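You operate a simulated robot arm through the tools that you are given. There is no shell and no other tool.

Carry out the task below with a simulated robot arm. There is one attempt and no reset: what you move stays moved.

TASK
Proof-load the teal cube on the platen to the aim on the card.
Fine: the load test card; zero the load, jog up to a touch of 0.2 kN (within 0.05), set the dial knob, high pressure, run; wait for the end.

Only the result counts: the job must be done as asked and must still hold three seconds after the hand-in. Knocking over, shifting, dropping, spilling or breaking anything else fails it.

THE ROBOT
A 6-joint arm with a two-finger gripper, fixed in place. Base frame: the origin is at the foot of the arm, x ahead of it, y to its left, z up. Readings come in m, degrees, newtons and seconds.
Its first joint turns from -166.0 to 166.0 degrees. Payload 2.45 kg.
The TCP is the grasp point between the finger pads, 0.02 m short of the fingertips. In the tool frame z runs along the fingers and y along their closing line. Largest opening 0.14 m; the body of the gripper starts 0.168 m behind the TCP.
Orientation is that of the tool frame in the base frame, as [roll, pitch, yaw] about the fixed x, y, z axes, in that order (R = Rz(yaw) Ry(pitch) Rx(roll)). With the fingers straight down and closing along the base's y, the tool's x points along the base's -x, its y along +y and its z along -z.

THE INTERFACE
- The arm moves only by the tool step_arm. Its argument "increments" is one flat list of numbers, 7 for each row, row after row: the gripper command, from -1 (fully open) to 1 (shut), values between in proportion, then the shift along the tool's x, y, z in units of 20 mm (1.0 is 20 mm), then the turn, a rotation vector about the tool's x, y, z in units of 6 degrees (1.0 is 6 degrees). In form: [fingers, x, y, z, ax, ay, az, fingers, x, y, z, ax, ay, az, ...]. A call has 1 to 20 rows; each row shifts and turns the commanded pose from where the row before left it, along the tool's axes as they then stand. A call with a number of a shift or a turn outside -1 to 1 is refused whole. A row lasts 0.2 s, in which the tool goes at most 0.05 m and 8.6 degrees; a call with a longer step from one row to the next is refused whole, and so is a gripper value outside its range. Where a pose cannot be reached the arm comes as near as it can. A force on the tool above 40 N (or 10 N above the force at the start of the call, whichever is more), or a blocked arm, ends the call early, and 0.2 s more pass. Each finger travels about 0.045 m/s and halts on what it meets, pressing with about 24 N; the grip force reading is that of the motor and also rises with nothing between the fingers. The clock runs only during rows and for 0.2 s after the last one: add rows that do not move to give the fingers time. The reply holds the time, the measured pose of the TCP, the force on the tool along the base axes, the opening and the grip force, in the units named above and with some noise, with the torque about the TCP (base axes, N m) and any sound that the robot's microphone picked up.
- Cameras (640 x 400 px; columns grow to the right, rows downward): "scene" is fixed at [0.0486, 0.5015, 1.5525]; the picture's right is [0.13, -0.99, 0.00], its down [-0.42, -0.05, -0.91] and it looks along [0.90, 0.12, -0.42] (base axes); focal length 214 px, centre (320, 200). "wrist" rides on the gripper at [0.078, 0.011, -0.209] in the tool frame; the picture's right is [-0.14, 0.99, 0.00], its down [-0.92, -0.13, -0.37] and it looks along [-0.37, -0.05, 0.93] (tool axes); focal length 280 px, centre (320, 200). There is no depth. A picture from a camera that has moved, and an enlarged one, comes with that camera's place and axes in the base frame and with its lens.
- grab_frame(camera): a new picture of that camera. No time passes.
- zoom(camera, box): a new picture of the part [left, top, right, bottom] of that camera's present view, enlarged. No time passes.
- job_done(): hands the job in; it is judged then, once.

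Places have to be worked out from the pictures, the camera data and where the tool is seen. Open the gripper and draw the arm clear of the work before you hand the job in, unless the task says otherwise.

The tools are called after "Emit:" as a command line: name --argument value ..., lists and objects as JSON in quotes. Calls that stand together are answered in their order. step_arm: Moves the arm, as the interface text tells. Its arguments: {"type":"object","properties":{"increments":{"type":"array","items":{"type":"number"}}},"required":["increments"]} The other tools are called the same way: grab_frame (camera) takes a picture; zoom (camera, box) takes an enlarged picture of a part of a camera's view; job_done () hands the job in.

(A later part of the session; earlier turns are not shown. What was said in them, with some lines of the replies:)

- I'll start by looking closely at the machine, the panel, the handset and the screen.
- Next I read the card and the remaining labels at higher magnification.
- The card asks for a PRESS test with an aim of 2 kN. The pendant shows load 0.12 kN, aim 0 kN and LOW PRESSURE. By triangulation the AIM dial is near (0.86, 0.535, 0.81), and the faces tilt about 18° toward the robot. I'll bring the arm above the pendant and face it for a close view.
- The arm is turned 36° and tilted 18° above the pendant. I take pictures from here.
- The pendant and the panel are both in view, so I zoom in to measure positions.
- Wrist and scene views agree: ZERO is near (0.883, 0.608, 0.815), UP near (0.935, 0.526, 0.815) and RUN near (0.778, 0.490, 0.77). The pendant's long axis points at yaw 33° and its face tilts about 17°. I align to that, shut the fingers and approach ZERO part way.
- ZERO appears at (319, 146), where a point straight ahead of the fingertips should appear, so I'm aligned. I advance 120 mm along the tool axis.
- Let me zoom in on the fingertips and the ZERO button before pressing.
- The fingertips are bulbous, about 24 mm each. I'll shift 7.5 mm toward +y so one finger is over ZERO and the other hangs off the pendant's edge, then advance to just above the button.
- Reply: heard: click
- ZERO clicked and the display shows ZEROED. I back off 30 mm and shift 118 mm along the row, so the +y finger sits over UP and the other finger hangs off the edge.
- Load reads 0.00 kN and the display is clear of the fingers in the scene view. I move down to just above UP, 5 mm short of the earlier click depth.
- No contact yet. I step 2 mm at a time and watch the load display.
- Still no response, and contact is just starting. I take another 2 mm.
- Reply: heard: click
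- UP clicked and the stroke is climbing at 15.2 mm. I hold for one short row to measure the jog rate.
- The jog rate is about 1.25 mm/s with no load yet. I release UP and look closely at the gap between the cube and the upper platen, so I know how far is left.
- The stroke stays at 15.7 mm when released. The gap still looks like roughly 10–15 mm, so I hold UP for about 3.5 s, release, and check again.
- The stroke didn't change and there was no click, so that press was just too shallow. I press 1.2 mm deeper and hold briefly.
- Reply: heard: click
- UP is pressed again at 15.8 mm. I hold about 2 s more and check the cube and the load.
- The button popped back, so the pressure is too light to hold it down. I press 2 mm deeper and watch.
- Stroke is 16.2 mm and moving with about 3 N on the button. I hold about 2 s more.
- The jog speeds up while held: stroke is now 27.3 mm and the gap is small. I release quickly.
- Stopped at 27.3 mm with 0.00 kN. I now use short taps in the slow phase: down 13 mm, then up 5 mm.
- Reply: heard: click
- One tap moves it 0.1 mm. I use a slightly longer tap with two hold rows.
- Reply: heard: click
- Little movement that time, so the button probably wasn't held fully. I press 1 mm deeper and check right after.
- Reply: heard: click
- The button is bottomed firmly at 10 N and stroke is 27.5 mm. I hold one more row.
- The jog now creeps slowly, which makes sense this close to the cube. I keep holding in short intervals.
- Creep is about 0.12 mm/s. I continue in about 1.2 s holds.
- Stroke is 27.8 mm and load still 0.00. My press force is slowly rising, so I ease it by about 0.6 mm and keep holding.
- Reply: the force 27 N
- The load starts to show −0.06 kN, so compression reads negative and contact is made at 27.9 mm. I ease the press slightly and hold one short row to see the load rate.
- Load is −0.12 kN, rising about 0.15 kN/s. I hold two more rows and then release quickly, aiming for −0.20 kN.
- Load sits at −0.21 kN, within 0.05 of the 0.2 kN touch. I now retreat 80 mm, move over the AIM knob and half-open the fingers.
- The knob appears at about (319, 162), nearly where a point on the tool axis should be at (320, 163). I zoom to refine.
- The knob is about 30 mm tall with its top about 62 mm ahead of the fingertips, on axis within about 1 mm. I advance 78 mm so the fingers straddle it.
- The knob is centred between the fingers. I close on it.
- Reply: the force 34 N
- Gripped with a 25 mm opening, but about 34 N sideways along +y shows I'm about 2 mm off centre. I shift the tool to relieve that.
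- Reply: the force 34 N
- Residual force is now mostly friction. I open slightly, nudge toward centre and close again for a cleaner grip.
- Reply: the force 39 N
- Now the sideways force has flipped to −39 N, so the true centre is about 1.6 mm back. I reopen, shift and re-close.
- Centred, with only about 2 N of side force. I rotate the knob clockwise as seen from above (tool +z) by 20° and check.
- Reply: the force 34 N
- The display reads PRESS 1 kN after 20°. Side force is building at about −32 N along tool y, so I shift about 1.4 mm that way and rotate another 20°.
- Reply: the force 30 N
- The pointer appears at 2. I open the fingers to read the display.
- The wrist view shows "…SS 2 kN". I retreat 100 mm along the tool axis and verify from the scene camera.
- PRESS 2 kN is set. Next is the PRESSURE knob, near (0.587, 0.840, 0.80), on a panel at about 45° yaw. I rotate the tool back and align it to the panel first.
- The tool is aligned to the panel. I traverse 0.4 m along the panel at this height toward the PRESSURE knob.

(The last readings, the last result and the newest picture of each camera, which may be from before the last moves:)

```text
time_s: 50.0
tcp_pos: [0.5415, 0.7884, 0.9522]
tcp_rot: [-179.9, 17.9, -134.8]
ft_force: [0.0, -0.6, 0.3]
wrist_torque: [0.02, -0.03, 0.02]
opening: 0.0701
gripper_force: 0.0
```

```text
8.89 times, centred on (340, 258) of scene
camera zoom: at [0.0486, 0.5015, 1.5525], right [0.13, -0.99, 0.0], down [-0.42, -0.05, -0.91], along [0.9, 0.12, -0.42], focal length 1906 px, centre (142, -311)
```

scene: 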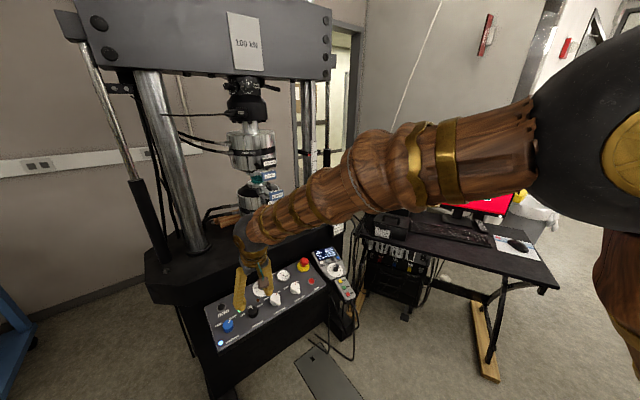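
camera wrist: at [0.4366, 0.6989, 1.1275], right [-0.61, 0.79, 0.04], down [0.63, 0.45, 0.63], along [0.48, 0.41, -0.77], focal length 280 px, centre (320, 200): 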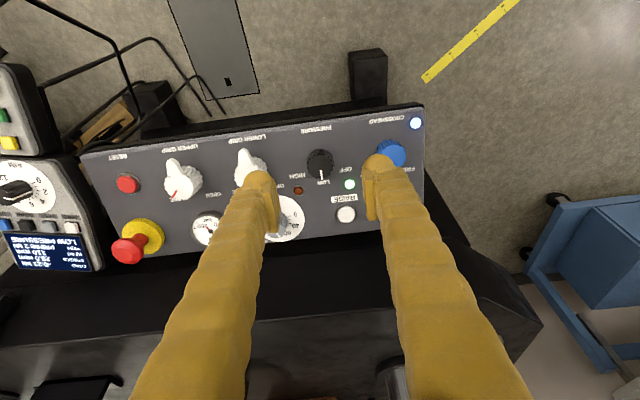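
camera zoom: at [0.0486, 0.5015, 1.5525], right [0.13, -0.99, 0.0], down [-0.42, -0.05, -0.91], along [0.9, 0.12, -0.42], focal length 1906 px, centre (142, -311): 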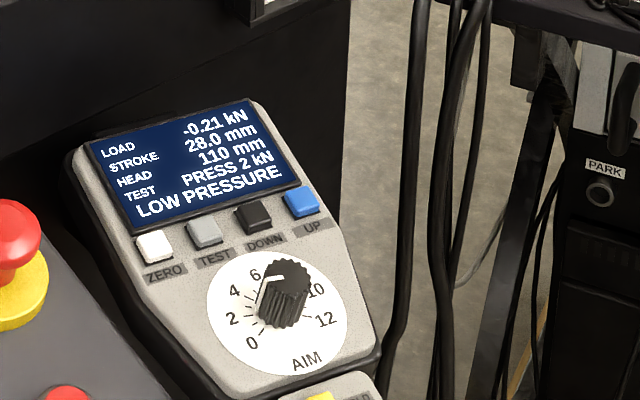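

The display confirms −0.21 kN, PRESS 2 kN and LOW PRESSURE. The panel is parallel to the tool and the PRESSURE knob is almost straight ahead. I zoom for detail.

Emit:
zoom --camera "wrist" --box '[280, 130, 360, 210]'

Emit:
zoom --camera "scene" --box '[200, 260, 300, 350]'

```text
5.00 times, centred on (320, 170) of wrist
camera zoom: at [0.4366, 0.6989, 1.1275], right [-0.61, 0.79, 0.04], down [0.63, 0.45, 0.63], along [0.48, 0.41, -0.77], focal length 1402 px, centre (320, 350)
```

zoom: 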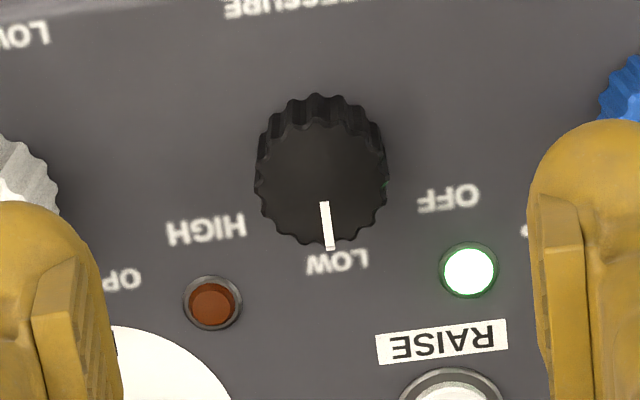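

```text
4.44 times, centred on (250, 305) of scene
camera zoom: at [0.0486, 0.5015, 1.5525], right [0.13, -0.99, 0.0], down [-0.42, -0.05, -0.91], along [0.9, 0.12, -0.42], focal length 953 px, centre (631, -267)
```

zoom: 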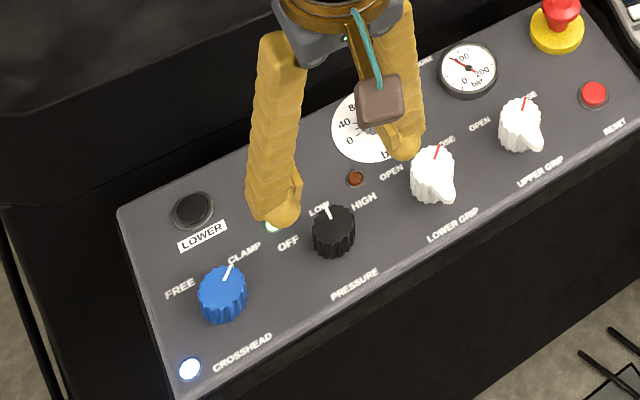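

The PRESSURE knob is about 34 mm across and about 20 mm outward of the tool axis. I correct laterally and come 60 mm closer, then re-measure.

Emit:
step_arm --increments '[0, -0.95, -0.1, 0, 0, 0, 0, 0, 0, 0, 1, 0, 0, 0, 0, 0, 0, 1, 0, 0, 0, 0, 0, 0, 1, 0, 0, 0, 0, 0, 0, 0, 0, 0, 0]'

Emit:
grab_frame --camera "wrist"

Emit:
zoom --camera "wrist" --box '[280, 130, 360, 210]'

Emit:
zoom --camera "scene" --box '[200, 260, 300, 350]'

```text
time_s: 51.2
tcp_pos: [0.5669, 0.8124, 0.8993]
tcp_rot: [-179.8, 17.9, -134.8]
ft_force: [-0.3, 0.2, -1.0]
wrist_torque: [0.04, 0.01, 0.0]
opening: 0.07
gripper_force: 0.2
```

```text
taken
camera wrist: at [0.4611, 0.7225, 1.074], right [-0.61, 0.79, 0.04], down [0.63, 0.45, 0.63], along [0.48, 0.41, -0.77], focal length 280 px, centre (320, 200)
```

wrist: 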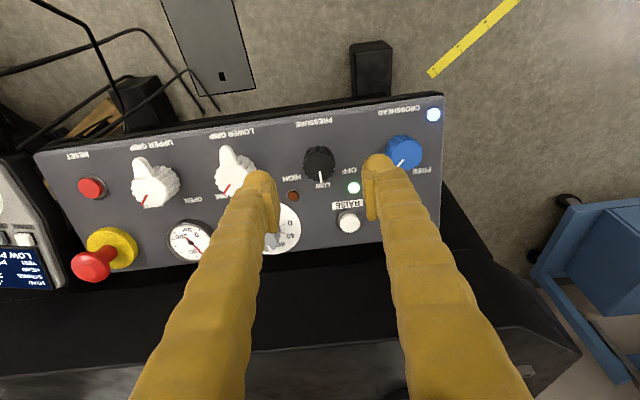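

```text
5.00 times, centred on (320, 170) of wrist
camera zoom: at [0.4611, 0.7225, 1.074], right [-0.61, 0.79, 0.04], down [0.63, 0.45, 0.63], along [0.48, 0.41, -0.77], focal length 1402 px, centre (320, 350)
```

zoom: 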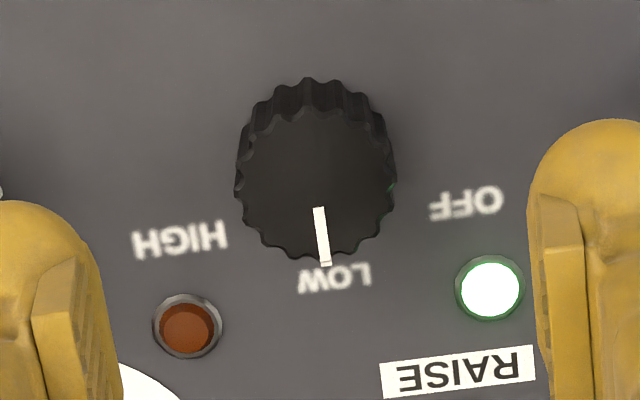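

```text
4.44 times, centred on (250, 305) of scene
camera zoom: at [0.0486, 0.5015, 1.5525], right [0.13, -0.99, 0.0], down [-0.42, -0.05, -0.91], along [0.9, 0.12, -0.42], focal length 953 px, centre (631, -267)
```

zoom: 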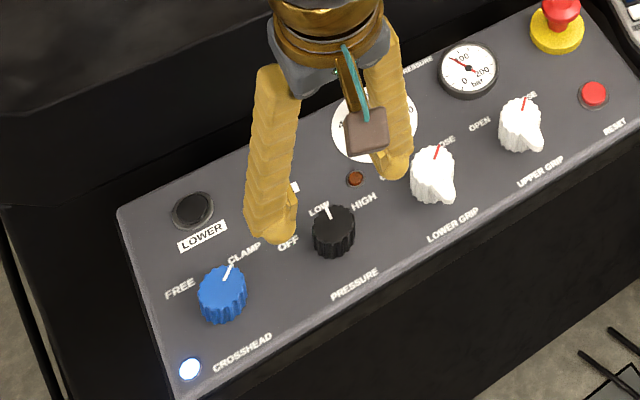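

Knob size growth puts its top about 65 mm ahead of the fingertips, with offset about (−3, −1) mm. I correct and advance 76 mm to straddle it.

Emit:
step_arm --increments '[0, -0.15, -0.05, 0.8, 0, 0, 0, 0, 0, 0, 1, 0, 0, 0, 0, 0, 0, 1, 0, 0, 0, 0, 0, 0, 1, 0, 0, 0, 0, 0, 0, 0, 0, 0, 0]'

Emit:
zoom --camera "wrist" --box '[240, 120, 400, 220]'

Emit:
zoom --camera "scene" --box '[210, 270, 290, 340]'

```text
time_s: 52.4
tcp_pos: [0.5873, 0.8301, 0.8269]
tcp_rot: [-179.9, 17.9, -134.8]
ft_force: [1.0, 0.4, 0.4]
wrist_torque: [-0.01, -0.02, 0.03]
opening: 0.0701
gripper_force: 0.1
```

```text
4.00 times, centred on (320, 170) of wrist
camera zoom: at [0.4821, 0.74, 1.0026], right [-0.61, 0.79, 0.04], down [0.63, 0.45, 0.63], along [0.48, 0.41, -0.77], focal length 1122 px, centre (320, 320)
```

zoom: 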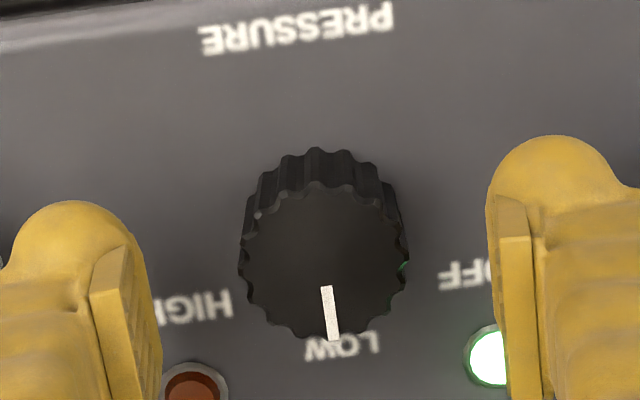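

```text
5.71 times, centred on (250, 305) of scene
camera zoom: at [0.0486, 0.5015, 1.5525], right [0.13, -0.99, 0.0], down [-0.42, -0.05, -0.91], along [0.9, 0.12, -0.42], focal length 1226 px, centre (720, -400)
```

zoom: 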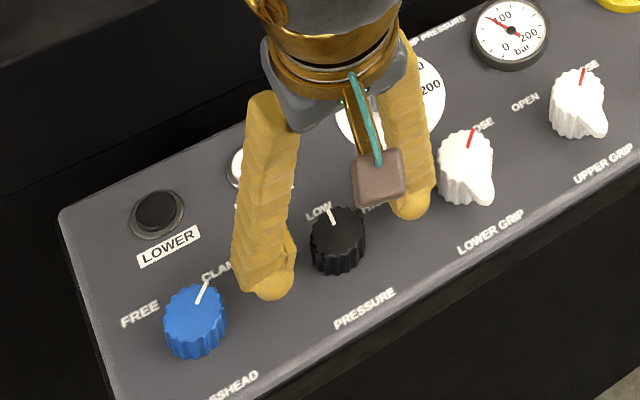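

The knob top is level with the TCP but about 5–6 mm toward +x. I shift and then close on it.

Emit:
step_arm --increments '[0, 0.27, 0.03, 0, 0, 0, 0, 0, 0, 0, 0, 0, 0, 0, 1, 0, 0, 0, 0, 0, 0, 1, 0, 0, 0, 0, 0, 0, 1, 0, 0, 0, 0, 0, 0, 1, 0, 0, 0, 0, 0, 0]'

Emit:
zoom --camera "wrist" --box '[240, 120, 400, 220]'

```text
time_s: 53.6
tcp_pos: [0.5849, 0.8279, 0.8353]
tcp_rot: [-180.0, 18.5, -134.7]
ft_force: [-10.8, -15.4, 50.9]
wrist_torque: [-0.56, 0.28, -0.03]
opening: 0.0094
gripper_force: 9.1
stopped in row 6: the force on the tool passed its limit at 50 N (the readings are from after the stop); the commanded pose is now the measured one
```

```text
4.00 times, centred on (320, 170) of wrist
camera zoom: at [0.4781, 0.7375, 1.009], right [-0.61, 0.79, 0.04], down [0.62, 0.45, 0.64], along [0.49, 0.42, -0.77], focal length 1122 px, centre (320, 320)
```

zoom: 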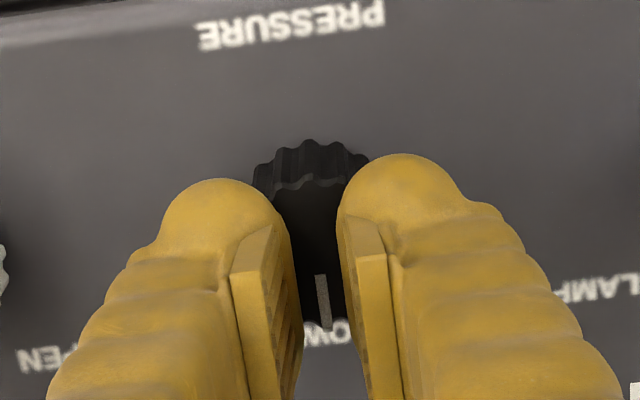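

The fingertips were too shallow and rode up onto the knob's top, so its top is at about z 0.816 at the tips. I back off 20 mm, then open.

Emit:
step_arm --increments '[1, 0, 0, -0.5, 0, 0, 0, 1, 0, 0, -0.5, 0, 0, 0, -0.1, 0, 0, 0, 0, 0, 0, -0.1, 0, 0, 0, 0, 0, 0, -0.1, 0, 0, 0, 0, 0, 0, -0.1, 0, 0, 0, 0, 0, 0, -0.1, 0, 0, 0, 0, 0, 0]'

Emit:
zoom --camera "wrist" --box '[240, 120, 400, 220]'

Emit:
zoom --camera "scene" --box '[210, 270, 290, 340]'

Emit:
zoom --camera "scene" --box '[310, 235, 370, 280]'

```text
time_s: 55.2
tcp_pos: [0.5791, 0.8241, 0.8483]
tcp_rot: [-179.9, 18.0, -134.7]
ft_force: [0.3, -0.1, -0.4]
wrist_torque: [0.0, -0.01, -0.02]
opening: 0.0771
gripper_force: 0.0
```

```text
4.00 times, centred on (320, 170) of wrist
camera zoom: at [0.4729, 0.7339, 1.0236], right [-0.61, 0.79, 0.04], down [0.63, 0.45, 0.64], along [0.49, 0.41, -0.77], focal length 1122 px, centre (320, 320)
```

zoom: 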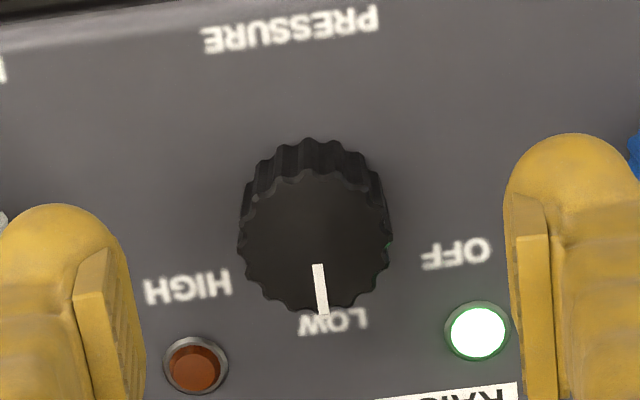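

```text
5.71 times, centred on (250, 305) of scene
camera zoom: at [0.0486, 0.5015, 1.5525], right [0.13, -0.99, 0.0], down [-0.42, -0.05, -0.91], along [0.9, 0.12, -0.42], focal length 1226 px, centre (720, -400)
```

zoom: 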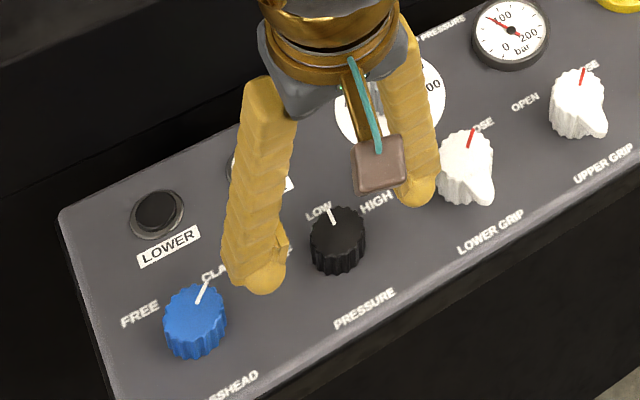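

```text
8.89 times, centred on (340, 258) of scene
camera zoom: at [0.0486, 0.5015, 1.5525], right [0.13, -0.99, 0.0], down [-0.42, -0.05, -0.91], along [0.9, 0.12, -0.42], focal length 1906 px, centre (142, -311)
```

zoom: 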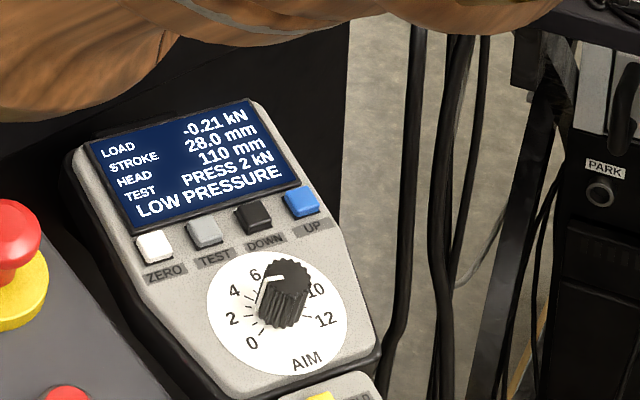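

Nothing changed on the machine: display still −0.21 kN and LOW PRESSURE, knob still at LOW. Contact shows the knob top 14 mm ahead of the tips, so I advance 37 mm, leaving the tips about 22 mm down the knob's side and about 10 mm above the panel.

Emit:
step_arm --increments '[-0.1, -0.03, -0.07, 0.6, 0, 0, 0, -0.1, 0, 0, 0.65, 0, 0, 0, -0.1, 0, 0, 0.6, 0, 0, 0, -0.1, 0, 0, 0, 0, 0, 0]'

Emit:
zoom --camera "wrist" --box '[240, 120, 400, 220]'

Emit:
zoom --camera "scene" --box '[210, 270, 290, 340]'

```text
time_s: 56.2
tcp_pos: [0.588, 0.8304, 0.814]
tcp_rot: [-179.9, 18.1, -134.9]
ft_force: [1.7, -0.2, -1.1]
wrist_torque: [0.01, 0.02, -0.03]
opening: 0.077
gripper_force: 0.2
```

```text
4.00 times, centred on (320, 170) of wrist
camera zoom: at [0.4825, 0.7404, 0.9884], right [-0.61, 0.79, 0.04], down [0.63, 0.45, 0.64], along [0.49, 0.41, -0.77], focal length 1122 px, centre (320, 320)
```

zoom: 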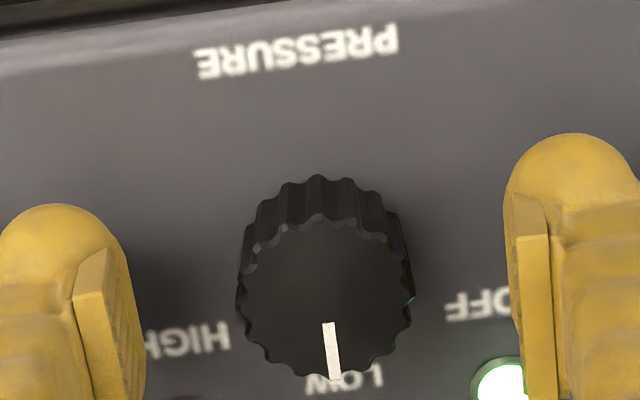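

```text
5.71 times, centred on (250, 305) of scene
camera zoom: at [0.0486, 0.5015, 1.5525], right [0.13, -0.99, 0.0], down [-0.42, -0.05, -0.91], along [0.9, 0.12, -0.42], focal length 1226 px, centre (720, -400)
```

zoom: 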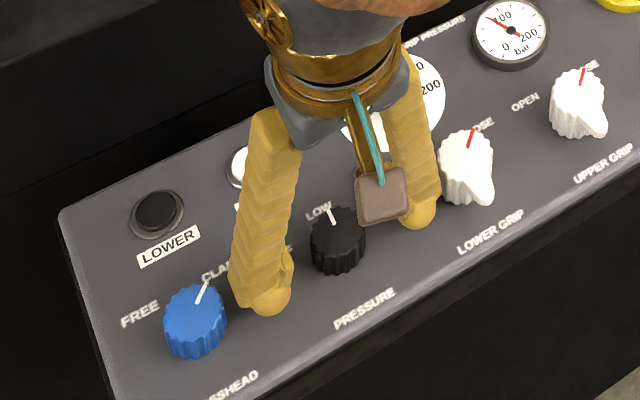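

The knob is centred, with its top level with the TCP. I close the fingers.

Emit:
step_arm --increments '[0.5, 0, 0.04, 0, 0, 0, 0, 0.5, 0, 0, 0, 0, 0, 0, 1, 0, 0, 0, 0, 0, 0, 1, 0, 0, 0, 0, 0, 0, 1, 0, 0, 0, 0, 0, 0]'

Emit:
zoom --camera "wrist" --box '[240, 120, 400, 220]'

```text
time_s: 57.4
tcp_pos: [0.5887, 0.8309, 0.8128]
tcp_rot: [-179.9, 18.2, -134.8]
ft_force: [-1.8, 4.1, -0.5]
wrist_torque: [0.03, -0.01, 0.02]
opening: 0.0341
gripper_force: 44.9
```

```text
4.00 times, centred on (320, 170) of wrist
camera zoom: at [0.482, 0.7414, 0.9881], right [-0.61, 0.79, 0.04], down [0.63, 0.45, 0.64], along [0.49, 0.41, -0.77], focal length 1122 px, centre (320, 320)
```

zoom: 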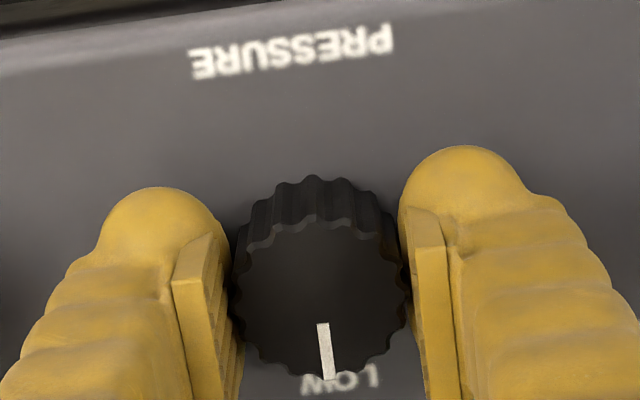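

A clean grip at 34 mm with only about 4 N of side force. I rotate clockwise by 25° and check.

Emit:
step_arm --increments '[1, 0, 0, 0, 0, 0, 0.6, 1, 0, 0, 0, 0, 0, 0.7, 1, 0, 0, 0, 0, 0, 0.7, 1, 0, 0, 0, 0, 0, 0.7, 1, 0, 0, 0, 0, 0, 0.7, 1, 0, 0, 0, 0, 0, 0.7, 1, 0, 0, 0, 0, 0, 0]'

Emit:
zoom --camera "wrist" --box '[240, 120, 400, 220]'

Emit:
zoom --camera "scene" --box '[310, 235, 350, 265]'

```text
time_s: 59.0
tcp_pos: [0.5883, 0.8309, 0.8127]
tcp_rot: [172.4, 16.3, -160.6]
ft_force: [-6.2, -6.1, 4.4]
wrist_torque: [-0.14, 0.12, -0.04]
opening: 0.0343
gripper_force: 45.0
```

```text
4.00 times, centred on (320, 170) of wrist
camera zoom: at [0.4677, 0.7713, 0.9919], right [-0.24, 0.96, 0.17], down [0.8, 0.09, 0.59], along [0.55, 0.27, -0.79], focal length 1122 px, centre (320, 320)
```

zoom: 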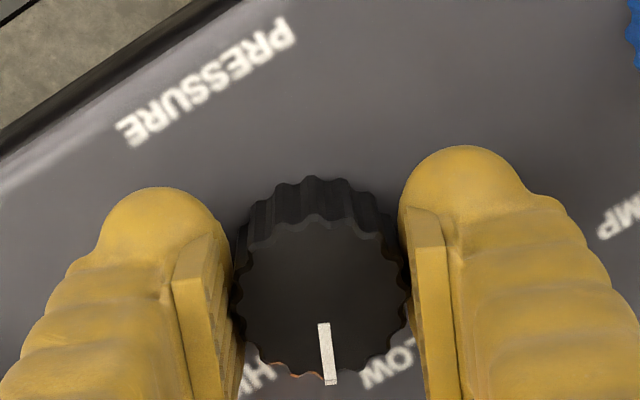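

```text
13.33 times, centred on (330, 250) of scene
camera zoom: at [0.0486, 0.5015, 1.5525], right [0.13, -0.99, 0.0], down [-0.42, -0.05, -0.91], along [0.9, 0.12, -0.42], focal length 2860 px, centre (187, -467)
```

zoom: 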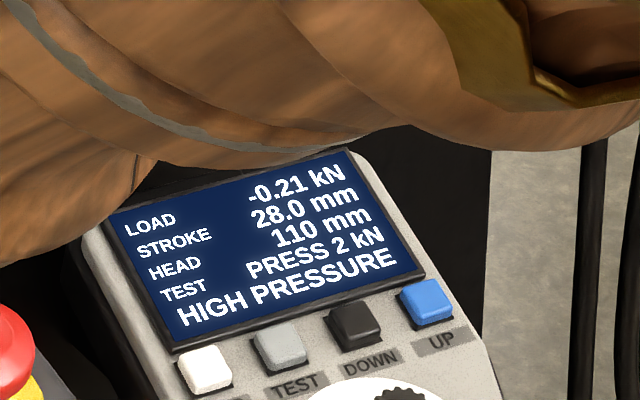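

The display says HIGH PRESSURE already, but the pointer is only midway. I continue about 25° so it sits squarely at HIGH.

Emit:
step_arm --increments '[1, 0, 0, 0, 0, 0, 0.6, 1, 0, 0, 0, 0, 0, 0.7, 1, 0, 0, 0, 0, 0, 0.7, 1, 0, 0, 0, 0, 0, 0.7, 1, 0, 0, 0, 0, 0, 0.7, 1, 0, 0, 0, 0, 0, 0.6, 1, 0, 0, 0, 0, 0, 0]'

Emit:
zoom --camera "wrist" --box '[240, 120, 400, 220]'

Emit:
zoom --camera "scene" --box '[310, 235, 350, 265]'

Emit:
zoom --camera "scene" --box '[210, 270, 290, 340]'

```text
time_s: 60.6
tcp_pos: [0.5891, 0.8303, 0.8129]
tcp_rot: [166.3, 11.9, 175.1]
ft_force: [-7.9, -17.3, -6.5]
wrist_torque: [-0.34, 0.02, 0.24]
opening: 0.0346
gripper_force: 45.1
```

```text
4.00 times, centred on (320, 170) of wrist
camera zoom: at [0.467, 0.803, 0.9988], right [0.17, 0.95, 0.26], down [0.81, -0.28, 0.51], along [0.56, 0.12, -0.82], focal length 1122 px, centre (320, 320)
```

zoom: 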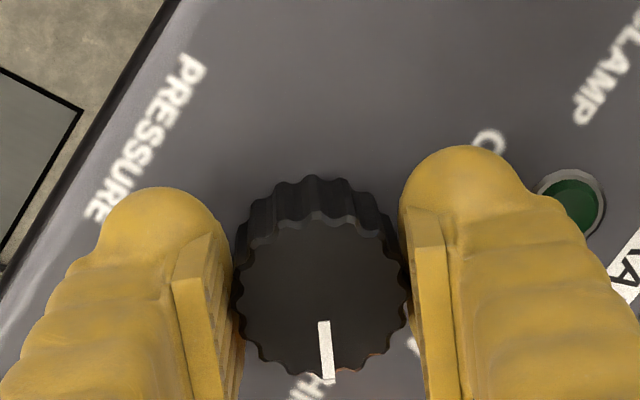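

```text
13.33 times, centred on (330, 250) of scene
camera zoom: at [0.0486, 0.5015, 1.5525], right [0.13, -0.99, 0.0], down [-0.42, -0.05, -0.91], along [0.9, 0.12, -0.42], focal length 2860 px, centre (187, -467)
```

zoom: 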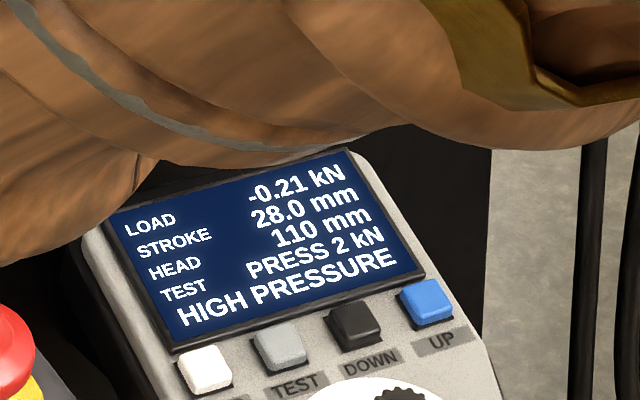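

```text
5.71 times, centred on (250, 305) of scene
camera zoom: at [0.0486, 0.5015, 1.5525], right [0.13, -0.99, 0.0], down [-0.42, -0.05, -0.91], along [0.9, 0.12, -0.42], focal length 1226 px, centre (720, -400)
```

zoom: 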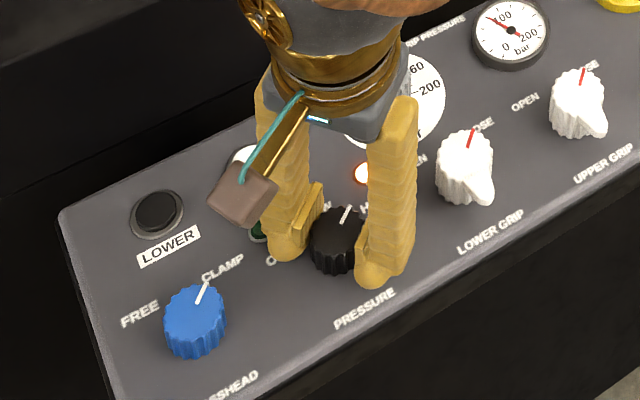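

The pointer is at HIGH, the orange lamp is lit and rising torque suggests the end stop. I open slightly and withdraw straight back.

Emit:
step_arm --increments '[0.25, 0, 0, 0, 0, 0, 0, 0.25, 0, 0, 0, 0, 0, 0, 0.25, 0, 0, 0, 0, 0, 0, 0.25, 0, 0, -0.8, 0, 0, 0, 0.25, 0, 0, -1, 0, 0, 0, 0.25, 0, 0, -1, 0, 0, 0, 0.25, 0, 0, -1, 0, 0, 0, 0.25, 0, 0, -1, 0, 0, 0, 0.25, 0, 0, -1, 0, 0, 0, 0.25, 0, 0, -1, 0, 0, 0, 0.25, 0, 0, 0, 0, 0, 0]'

Emit:
grab_frame --camera "wrist"

Emit:
zoom --camera "scene" --box '[310, 235, 350, 265]'

Emit:
zoom --camera "scene" --box '[210, 270, 290, 340]'

```text
time_s: 63.0
tcp_pos: [0.5578, 0.801, 0.9426]
tcp_rot: [166.2, 12.0, 175.1]
ft_force: [0.6, 0.5, -0.2]
wrist_torque: [0.02, 0.0, 0.01]
opening: 0.0524
gripper_force: 0.0
```

```text
taken
camera wrist: at [0.435, 0.7742, 1.1284], right [0.17, 0.95, 0.26], down [0.81, -0.28, 0.51], along [0.56, 0.12, -0.82], focal length 280 px, centre (320, 200)
```

wrist: 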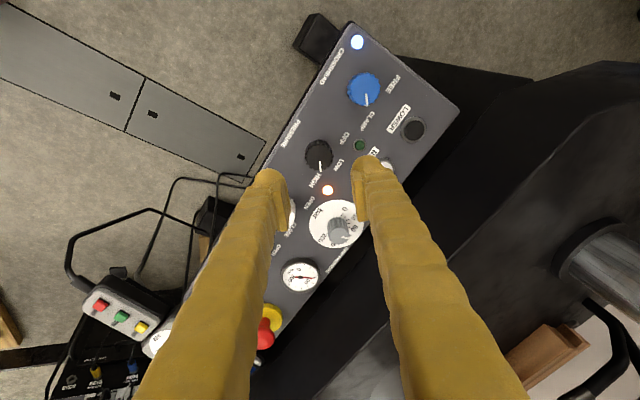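

```text
13.33 times, centred on (330, 250) of scene
camera zoom: at [0.0486, 0.5015, 1.5525], right [0.13, -0.99, 0.0], down [-0.42, -0.05, -0.91], along [0.9, 0.12, -0.42], focal length 2860 px, centre (187, -467)
```

zoom: 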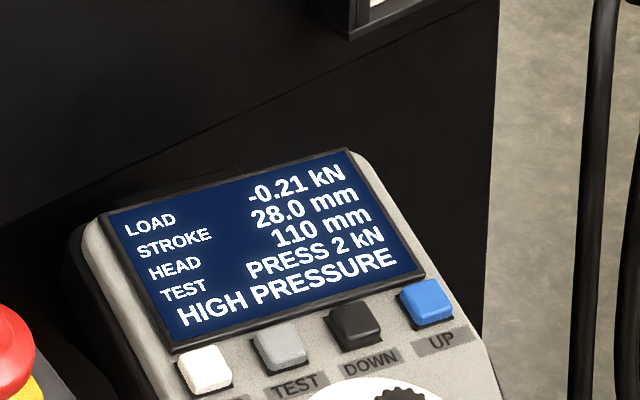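

```text
5.71 times, centred on (250, 305) of scene
camera zoom: at [0.0486, 0.5015, 1.5525], right [0.13, -0.99, 0.0], down [-0.42, -0.05, -0.91], along [0.9, 0.12, -0.42], focal length 1226 px, centre (720, -400)
```

zoom: 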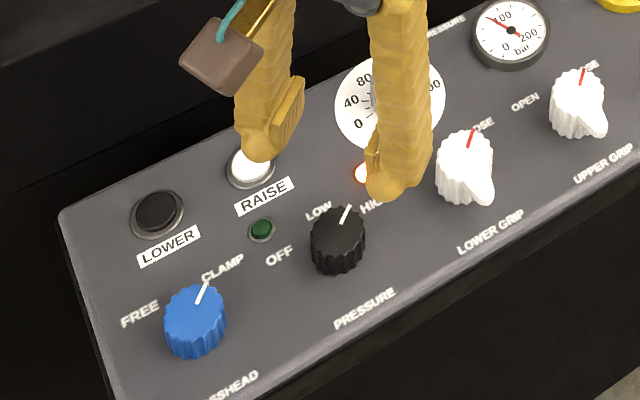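

All settings hold: −0.21 kN, PRESS 2 kN, HIGH PRESSURE. I unrotate the wrist, start back along the panel toward RUN near (0.776, 0.487, 0.78), and close the fingers on the way.

Emit:
step_arm --increments '[0.25, 0, 0, 0, 0, 0, -1, 0.25, 0, 0, 0, 0, 0, -1, 0.25, 0, 0, 0, 0, 0, -1, 0.25, 0, 0, 0, 0, 0, -1, 1, 0, 0, 0, 0, 0, -1, 1, 0, 0, 0, 0, 0, -1, 1, 0, 0, 0, 0, 0, -1, 1, 0, 0, 0, 0, 0, -1, 1, 0, 0, 0, 0, 0, -0.1, 1, 0.255, -0.971, -0.083, 0, 0, 0, 1, 0.255, -0.971, -0.083, 0, 0, 0, 1, 0.255, -0.971, -0.083, 0, 0, 0, 1, 0.255, -0.971, -0.083, 0, 0, 0, 1, 0.255, -0.971, -0.083, 0, 0, 0, 1, 0.255, -0.971, -0.083, 0, 0, 0, 1, 0.255, -0.971, -0.083, 0, 0, 0, 1, 0.255, -0.971, -0.083, 0, 0, 0, 1, 0.255, -0.971, -0.083, 0, 0, 0, 1, 0.255, -0.971, -0.083, 0, 0, 0, 1, 0.255, -0.971, -0.083, 0, 0, 0]'

```text
time_s: 67.2
tcp_pos: [0.6686, 0.6085, 0.944]
tcp_rot: [-180.0, 18.2, -134.9]
ft_force: [-1.0, -0.4, -0.1]
wrist_torque: [-0.02, -0.01, -0.03]
opening: 0.0001
gripper_force: 23.9
```

On track. I finish the traverse and turn to the pendant's orientation.

Emit:
step_arm --increments '[1, 0.255, -0.971, -0.083, 0, 0, 0, 1, 0.255, -0.971, -0.083, 0, 0, 0, 1, 0.255, -0.971, -0.083, 0, 0, 0, 1, 0.255, -0.971, -0.083, 0, 0, 0, 1, 0.255, -0.971, -0.083, 0, 0, 0, 1, 0.255, -0.971, -0.083, 0, 0, 0, 1, 0.255, -0.971, -0.083, 0, 0, 0, 1, 0.255, -0.971, -0.083, 0, 0, 0, 1, 0, 0, 0, 0.309, 0, 0.951, 1, 0, 0, 0, 0.309, 0, 0.951, 1, 0, 0, 0, 0, 0.17, 0, 1, 0, 0, 0, 0, 0, 0]'

Emit:
grab_frame --camera "wrist"

Emit:
zoom --camera "scene" --box '[310, 235, 370, 305]'

```text
time_s: 69.8
tcp_pos: [0.7473, 0.4688, 0.9431]
tcp_rot: [179.9, 17.1, -146.9]
ft_force: [0.0, -1.0, -0.6]
wrist_torque: [0.0, 0.0, 0.01]
opening: 0.0
gripper_force: 23.2
```

```text
taken
camera wrist: at [0.6282, 0.4052, 1.1208], right [-0.43, 0.9, 0.04], down [0.72, 0.31, 0.62], along [0.55, 0.3, -0.78], focal length 280 px, centre (320, 200)
```

wrist: 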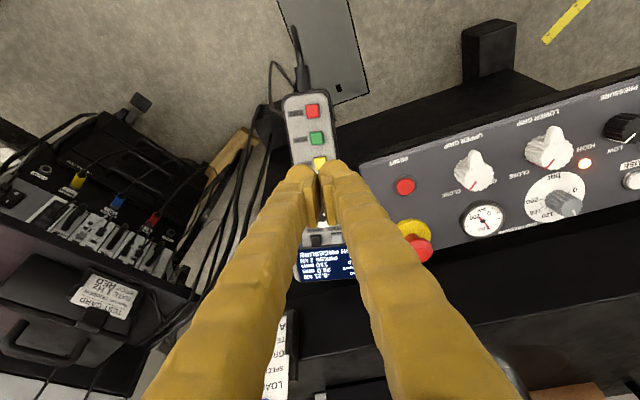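

```text
5.71 times, centred on (340, 270) of scene
camera zoom: at [0.0486, 0.5015, 1.5525], right [0.13, -0.99, 0.0], down [-0.42, -0.05, -0.91], along [0.9, 0.12, -0.42], focal length 1226 px, centre (206, -200)
```

zoom: 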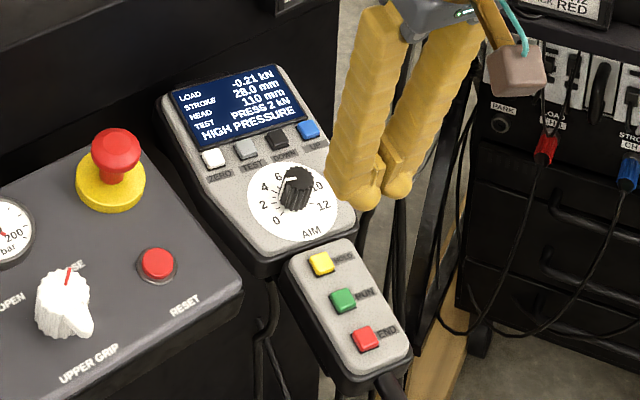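

RUN sits at tool offset about (+16, −1) mm and about 146 mm ahead of the tips. I align so the +y finger will press RUN and advance 120 mm.

Emit:
step_arm --increments '[1, 0.775, -0.575, 0, 0, 0, 0, 1, 0, 0, 1, 0, 0, 0, 1, 0, 0, 1, 0, 0, 0, 1, 0, 0, 1, 0, 0, 0, 1, 0, 0, 1, 0, 0, 0, 1, 0, 0, 1, 0, 0, 0, 1, 0, 0, 0.7, 0, 0, 0, 1, 0, 0, 0, 0, 0, 0]'

Emit:
grab_frame --camera "wrist"

Emit:
zoom --camera "wrist" --box '[270, 130, 370, 200]'

Emit:
zoom --camera "scene" --box '[320, 250, 370, 305]'

```text
time_s: 71.6
tcp_pos: [0.7686, 0.4695, 0.8291]
tcp_rot: [180.0, 17.2, -147.0]
ft_force: [-0.3, -0.4, -0.5]
wrist_torque: [-0.04, 0.05, -0.02]
opening: 0.0
gripper_force: 23.9
```

```text
taken
camera wrist: at [0.6493, 0.4048, 1.0076], right [-0.43, 0.9, 0.04], down [0.72, 0.31, 0.62], along [0.55, 0.3, -0.78], focal length 280 px, centre (320, 200)
```

wrist: 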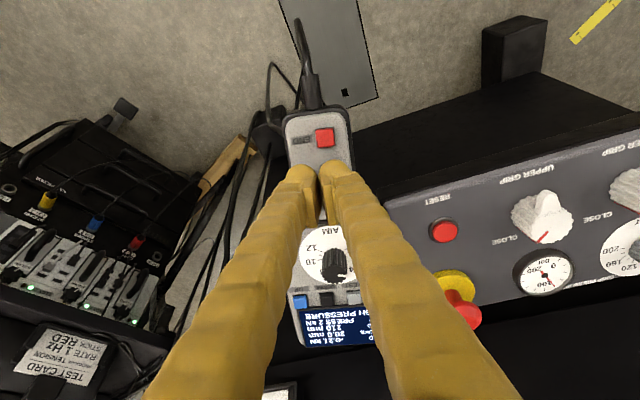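

```text
5.71 times, centred on (320, 165) of wrist
camera zoom: at [0.6493, 0.4048, 1.0076], right [-0.43, 0.9, 0.04], down [0.72, 0.31, 0.62], along [0.55, 0.3, -0.78], focal length 1602 px, centre (320, 400)
```

zoom: 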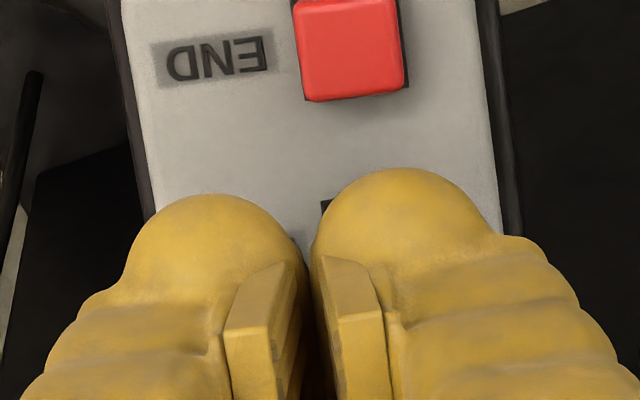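

```text
7.27 times, centred on (345, 278) of scene
camera zoom: at [0.0486, 0.5015, 1.5525], right [0.13, -0.99, 0.0], down [-0.42, -0.05, -0.91], along [0.9, 0.12, -0.42], focal length 1560 px, centre (138, -364)
```

zoom: 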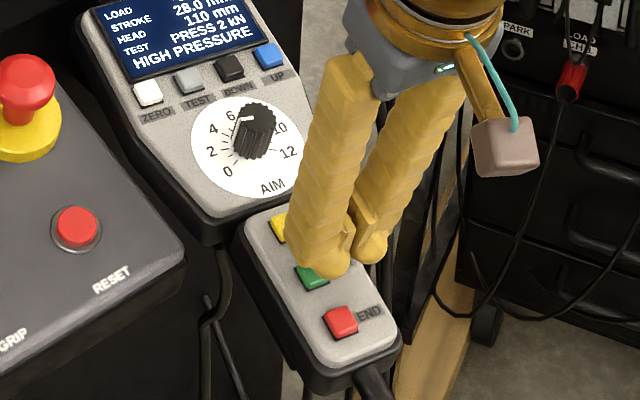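

The END button's position confirms RUN is centred under the +y finger, with about 30 mm to go. I advance 27 mm and then step until the click.

Emit:
step_arm --increments '[1, 0, 0, 0.7, 0, 0, 0, 1, 0, 0, 0.65, 0, 0, 0, 1, 0, 0, 0, 0, 0, 0]'

Emit:
zoom --camera "scene" --box '[310, 240, 370, 305]'

```text
time_s: 72.4
tcp_pos: [0.7758, 0.4743, 0.8052]
tcp_rot: [180.0, 17.2, -146.9]
ft_force: [-1.1, -0.5, 2.7]
wrist_torque: [0.02, 0.07, -0.01]
opening: 0.0
gripper_force: 24.5
heard: click
```

```text
6.15 times, centred on (340, 272) of scene
camera zoom: at [0.0486, 0.5015, 1.5525], right [0.13, -0.99, 0.0], down [-0.42, -0.05, -0.91], along [0.9, 0.12, -0.42], focal length 1320 px, centre (197, -246)
```

zoom: 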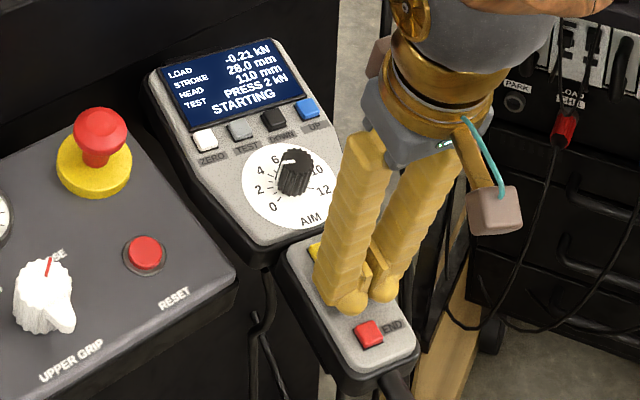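

The display shows STARTING, so RUN was pressed. I back off 80 mm and watch.

Emit:
step_arm --increments '[1, 0, 0, -1, 0, 0, 0, 1, 0, 0, -1, 0, 0, 0, 1, 0, 0, -1, 0, 0, 0, 1, 0, 0, -1, 0, 0, 0, 1, 0, 0, 0, 0, 0, 0]'

Emit:
zoom --camera "scene" --box '[310, 235, 370, 280]'

Emit:
zoom --camera "scene" --box '[250, 168, 274, 190]'

Emit:
zoom --camera "scene" --box '[420, 160, 520, 220]'

```text
time_s: 73.6
tcp_pos: [0.7581, 0.4606, 0.8813]
tcp_rot: [-180.0, 17.1, -146.9]
ft_force: [-0.5, 0.3, 0.1]
wrist_torque: [0.02, 0.02, 0.01]
opening: 0.0
gripper_force: 23.9
```

```text
8.89 times, centred on (340, 258) of scene
camera zoom: at [0.0486, 0.5015, 1.5525], right [0.13, -0.99, 0.0], down [-0.42, -0.05, -0.91], along [0.9, 0.12, -0.42], focal length 1906 px, centre (142, -311)
```

zoom: 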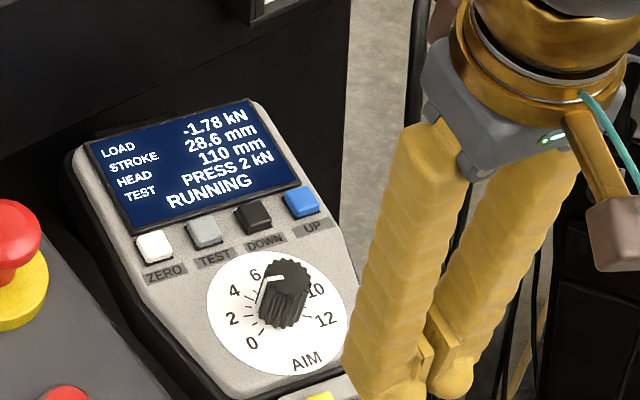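

```text
16.00 times, centred on (262, 179) of scene
camera zoom: at [0.0486, 0.5015, 1.5525], right [0.13, -0.99, 0.0], down [-0.42, -0.05, -0.91], along [0.9, 0.12, -0.42], focal length 3432 px, centre (1248, 536)
```

zoom: 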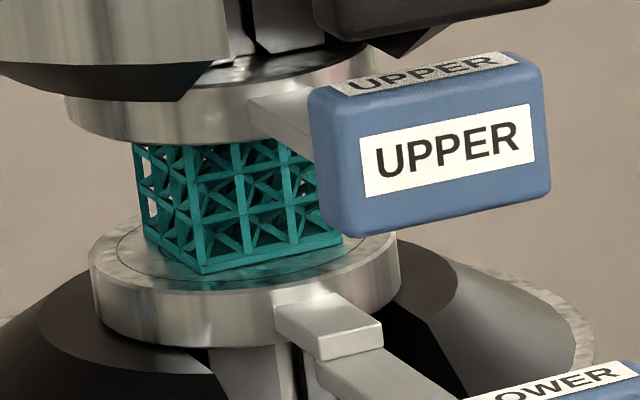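

```text
6.40 times, centred on (470, 190) of scene
camera zoom: at [0.0486, 0.5015, 1.5525], right [0.13, -0.99, 0.0], down [-0.42, -0.05, -0.91], along [0.9, 0.12, -0.42], focal length 1373 px, centre (-640, 264)
```

zoom: 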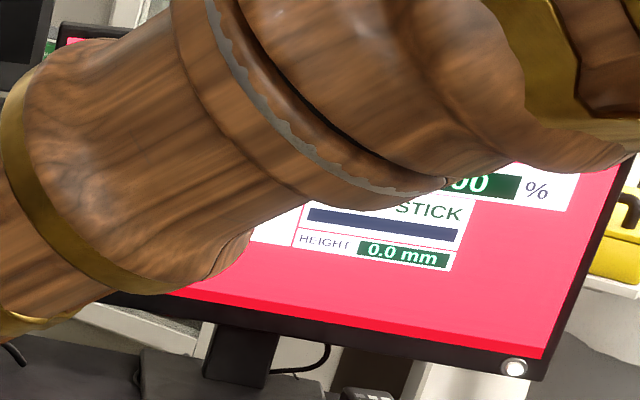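

The test is running at −1.78 kN. I wait two seconds and check again.

Emit:
step_arm --increments '[1, 0, 0, -0.5, 0, 0, 0, 1, 0, 0, -0.5, 0, 0, 0, 1, 0, 0, -0.5, 0, 0, 0, 1, 0, 0, -0.5, 0, 0, 0, 1, 0, 0, 0, 0, 0, 0, 1, 0, 0, 0, 0, 0, 0, 1, 0, 0, 0, 0, 0, 0, 1, 0, 0, 0, 0, 0, 0, 1, 0, 0, 0, 0, 0, 0, 1, 0, 0, 0, 0, 0, 0]'

Emit:
zoom --camera "scene" --box '[310, 235, 370, 280]'

Emit:
zoom --camera "scene" --box '[250, 168, 274, 190]'

```text
time_s: 75.8
tcp_pos: [0.7474, 0.4544, 0.9189]
tcp_rot: [-180.0, 17.2, -146.9]
ft_force: [0.2, -0.5, 0.3]
wrist_torque: [-0.02, -0.01, -0.01]
opening: 0.0
gripper_force: 23.5
```

```text
8.89 times, centred on (340, 258) of scene
camera zoom: at [0.0486, 0.5015, 1.5525], right [0.13, -0.99, 0.0], down [-0.42, -0.05, -0.91], along [0.9, 0.12, -0.42], focal length 1906 px, centre (142, -311)
```

zoom: 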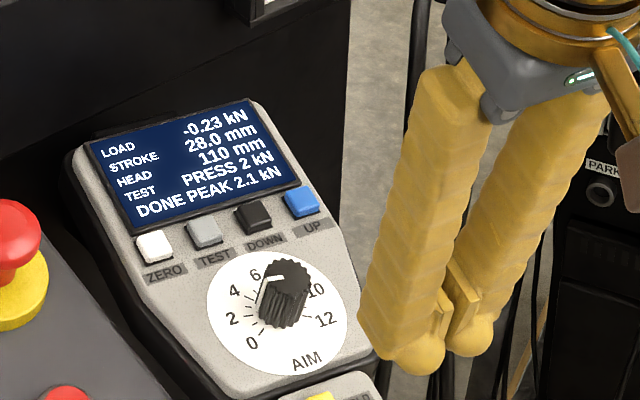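

```text
16.00 times, centred on (262, 179) of scene
camera zoom: at [0.0486, 0.5015, 1.5525], right [0.13, -0.99, 0.0], down [-0.42, -0.05, -0.91], along [0.9, 0.12, -0.42], focal length 3432 px, centre (1248, 536)
```

zoom: 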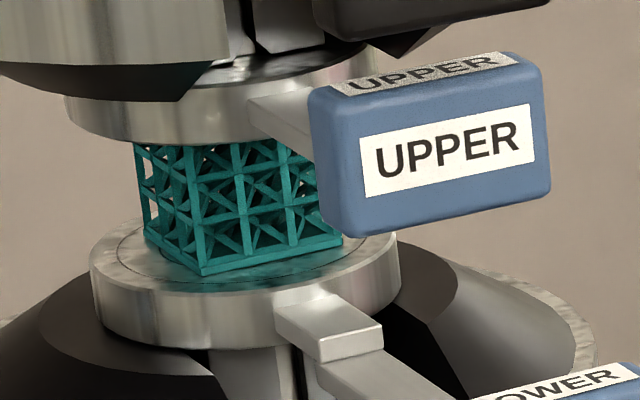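

The test finished: DONE, PEAK 2.1 kN, cube intact, load back to the touch level. I draw the arm up and clear with the gripper opening.

Emit:
step_arm --increments '[1, 0, 0, -1, 0, 0, 0, 1, 0, 0, -1, 0, 0, 0, 1, 0, 0, -1, 0, 0, 0, 1, 0, 0, -1, 0, 0, 0, 1, 0, 0, -1, 0, 0, 0, 1, 0, 0, -1, 0, 0, 0, 0, 0, -1, 0, 0, 0, 0, -1, 0, -1, 0, 0, 0, 0, -1, 0, -1, 0, 0, 0, 0, -1, 0, -1, 0, 0, 0, 0, -1, 0, -1, 0, 0, 0, 0, -1, 0, 0, 0, 0, 0, 0, -1, 0, 0, 0, 0, 0, 0, -1, 0, 0, 0, 0, 0, 0]'

Emit:
grab_frame --camera "scene"

Emit:
zoom --camera "scene" --box '[310, 235, 370, 280]'

Emit:
zoom --camera "scene" --box '[200, 250, 330, 350]'

```text
time_s: 78.8
tcp_pos: [0.7696, 0.3524, 1.0321]
tcp_rot: [180.0, 17.0, -146.9]
ft_force: [0.2, 1.0, 0.3]
wrist_torque: [-0.01, -0.02, 0.02]
opening: 0.1401
gripper_force: 0.1
```

```text
taken
```

scene: 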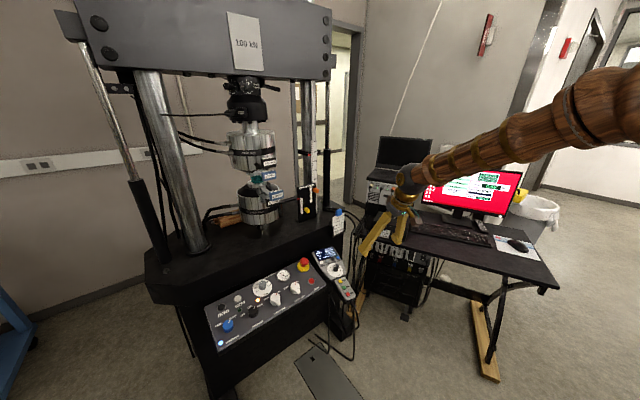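

```text
8.89 times, centred on (340, 258) of scene
camera zoom: at [0.0486, 0.5015, 1.5525], right [0.13, -0.99, 0.0], down [-0.42, -0.05, -0.91], along [0.9, 0.12, -0.42], focal length 1906 px, centre (142, -311)
```

zoom: 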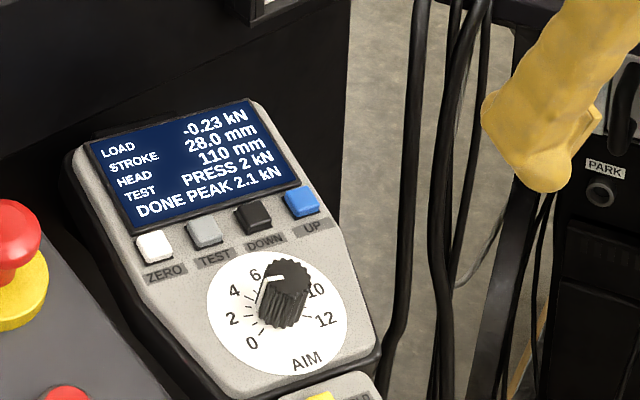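

```text
4.00 times, centred on (265, 300) of scene
camera zoom: at [0.0486, 0.5015, 1.5525], right [0.13, -0.99, 0.0], down [-0.42, -0.05, -0.91], along [0.9, 0.12, -0.42], focal length 858 px, centre (540, -200)
```

zoom: 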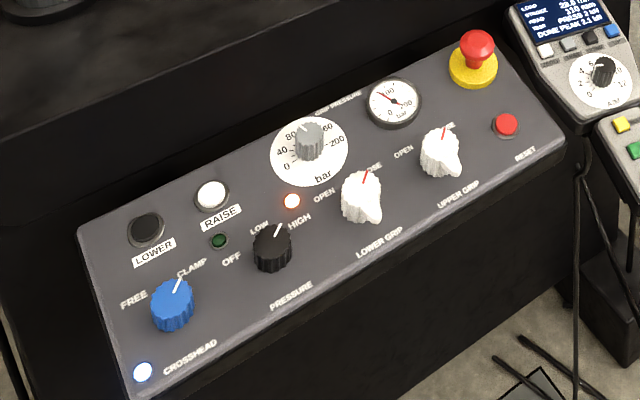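

The arm is clear with the gripper open. The pendant reads PRESS 2 kN, DONE PEAK 2.1 kN, and nothing else has moved, so I hand in.

Emit:
job_done

```text
The job is handed in.
```

The proof-load on the teal cube ran to the end. The pendant shows DONE with a peak of 2.1 kN against the card's 2 kN aim, and the job is handed in. I haven't seen the verdict. The 0.1 kN overshoot came from the machine's own run, and I don't know what tolerance the aim allows.

- **Zero and touch:** I zeroed the load, then jogged up to a touch of 0.21 kN. The machine shows compression as negative, so it reads −0.21.
- **Settings:** The aim dial is at 2 kN and the pressure knob is at HIGH, with its orange lamp lit.
- **After the run:** The load went back to 0.23 kN at 28.0 mm stroke. The cube looks intact between the platens, and the arm is clear with the gripper open.

On my first try at the pressure knob the fingers were too shallow and slid up onto its top, pressing down with about 50 N. The display and the knob setting were unchanged afterwards, and the second grip turned it cleanly. I saw nothing else moved or disturbed.
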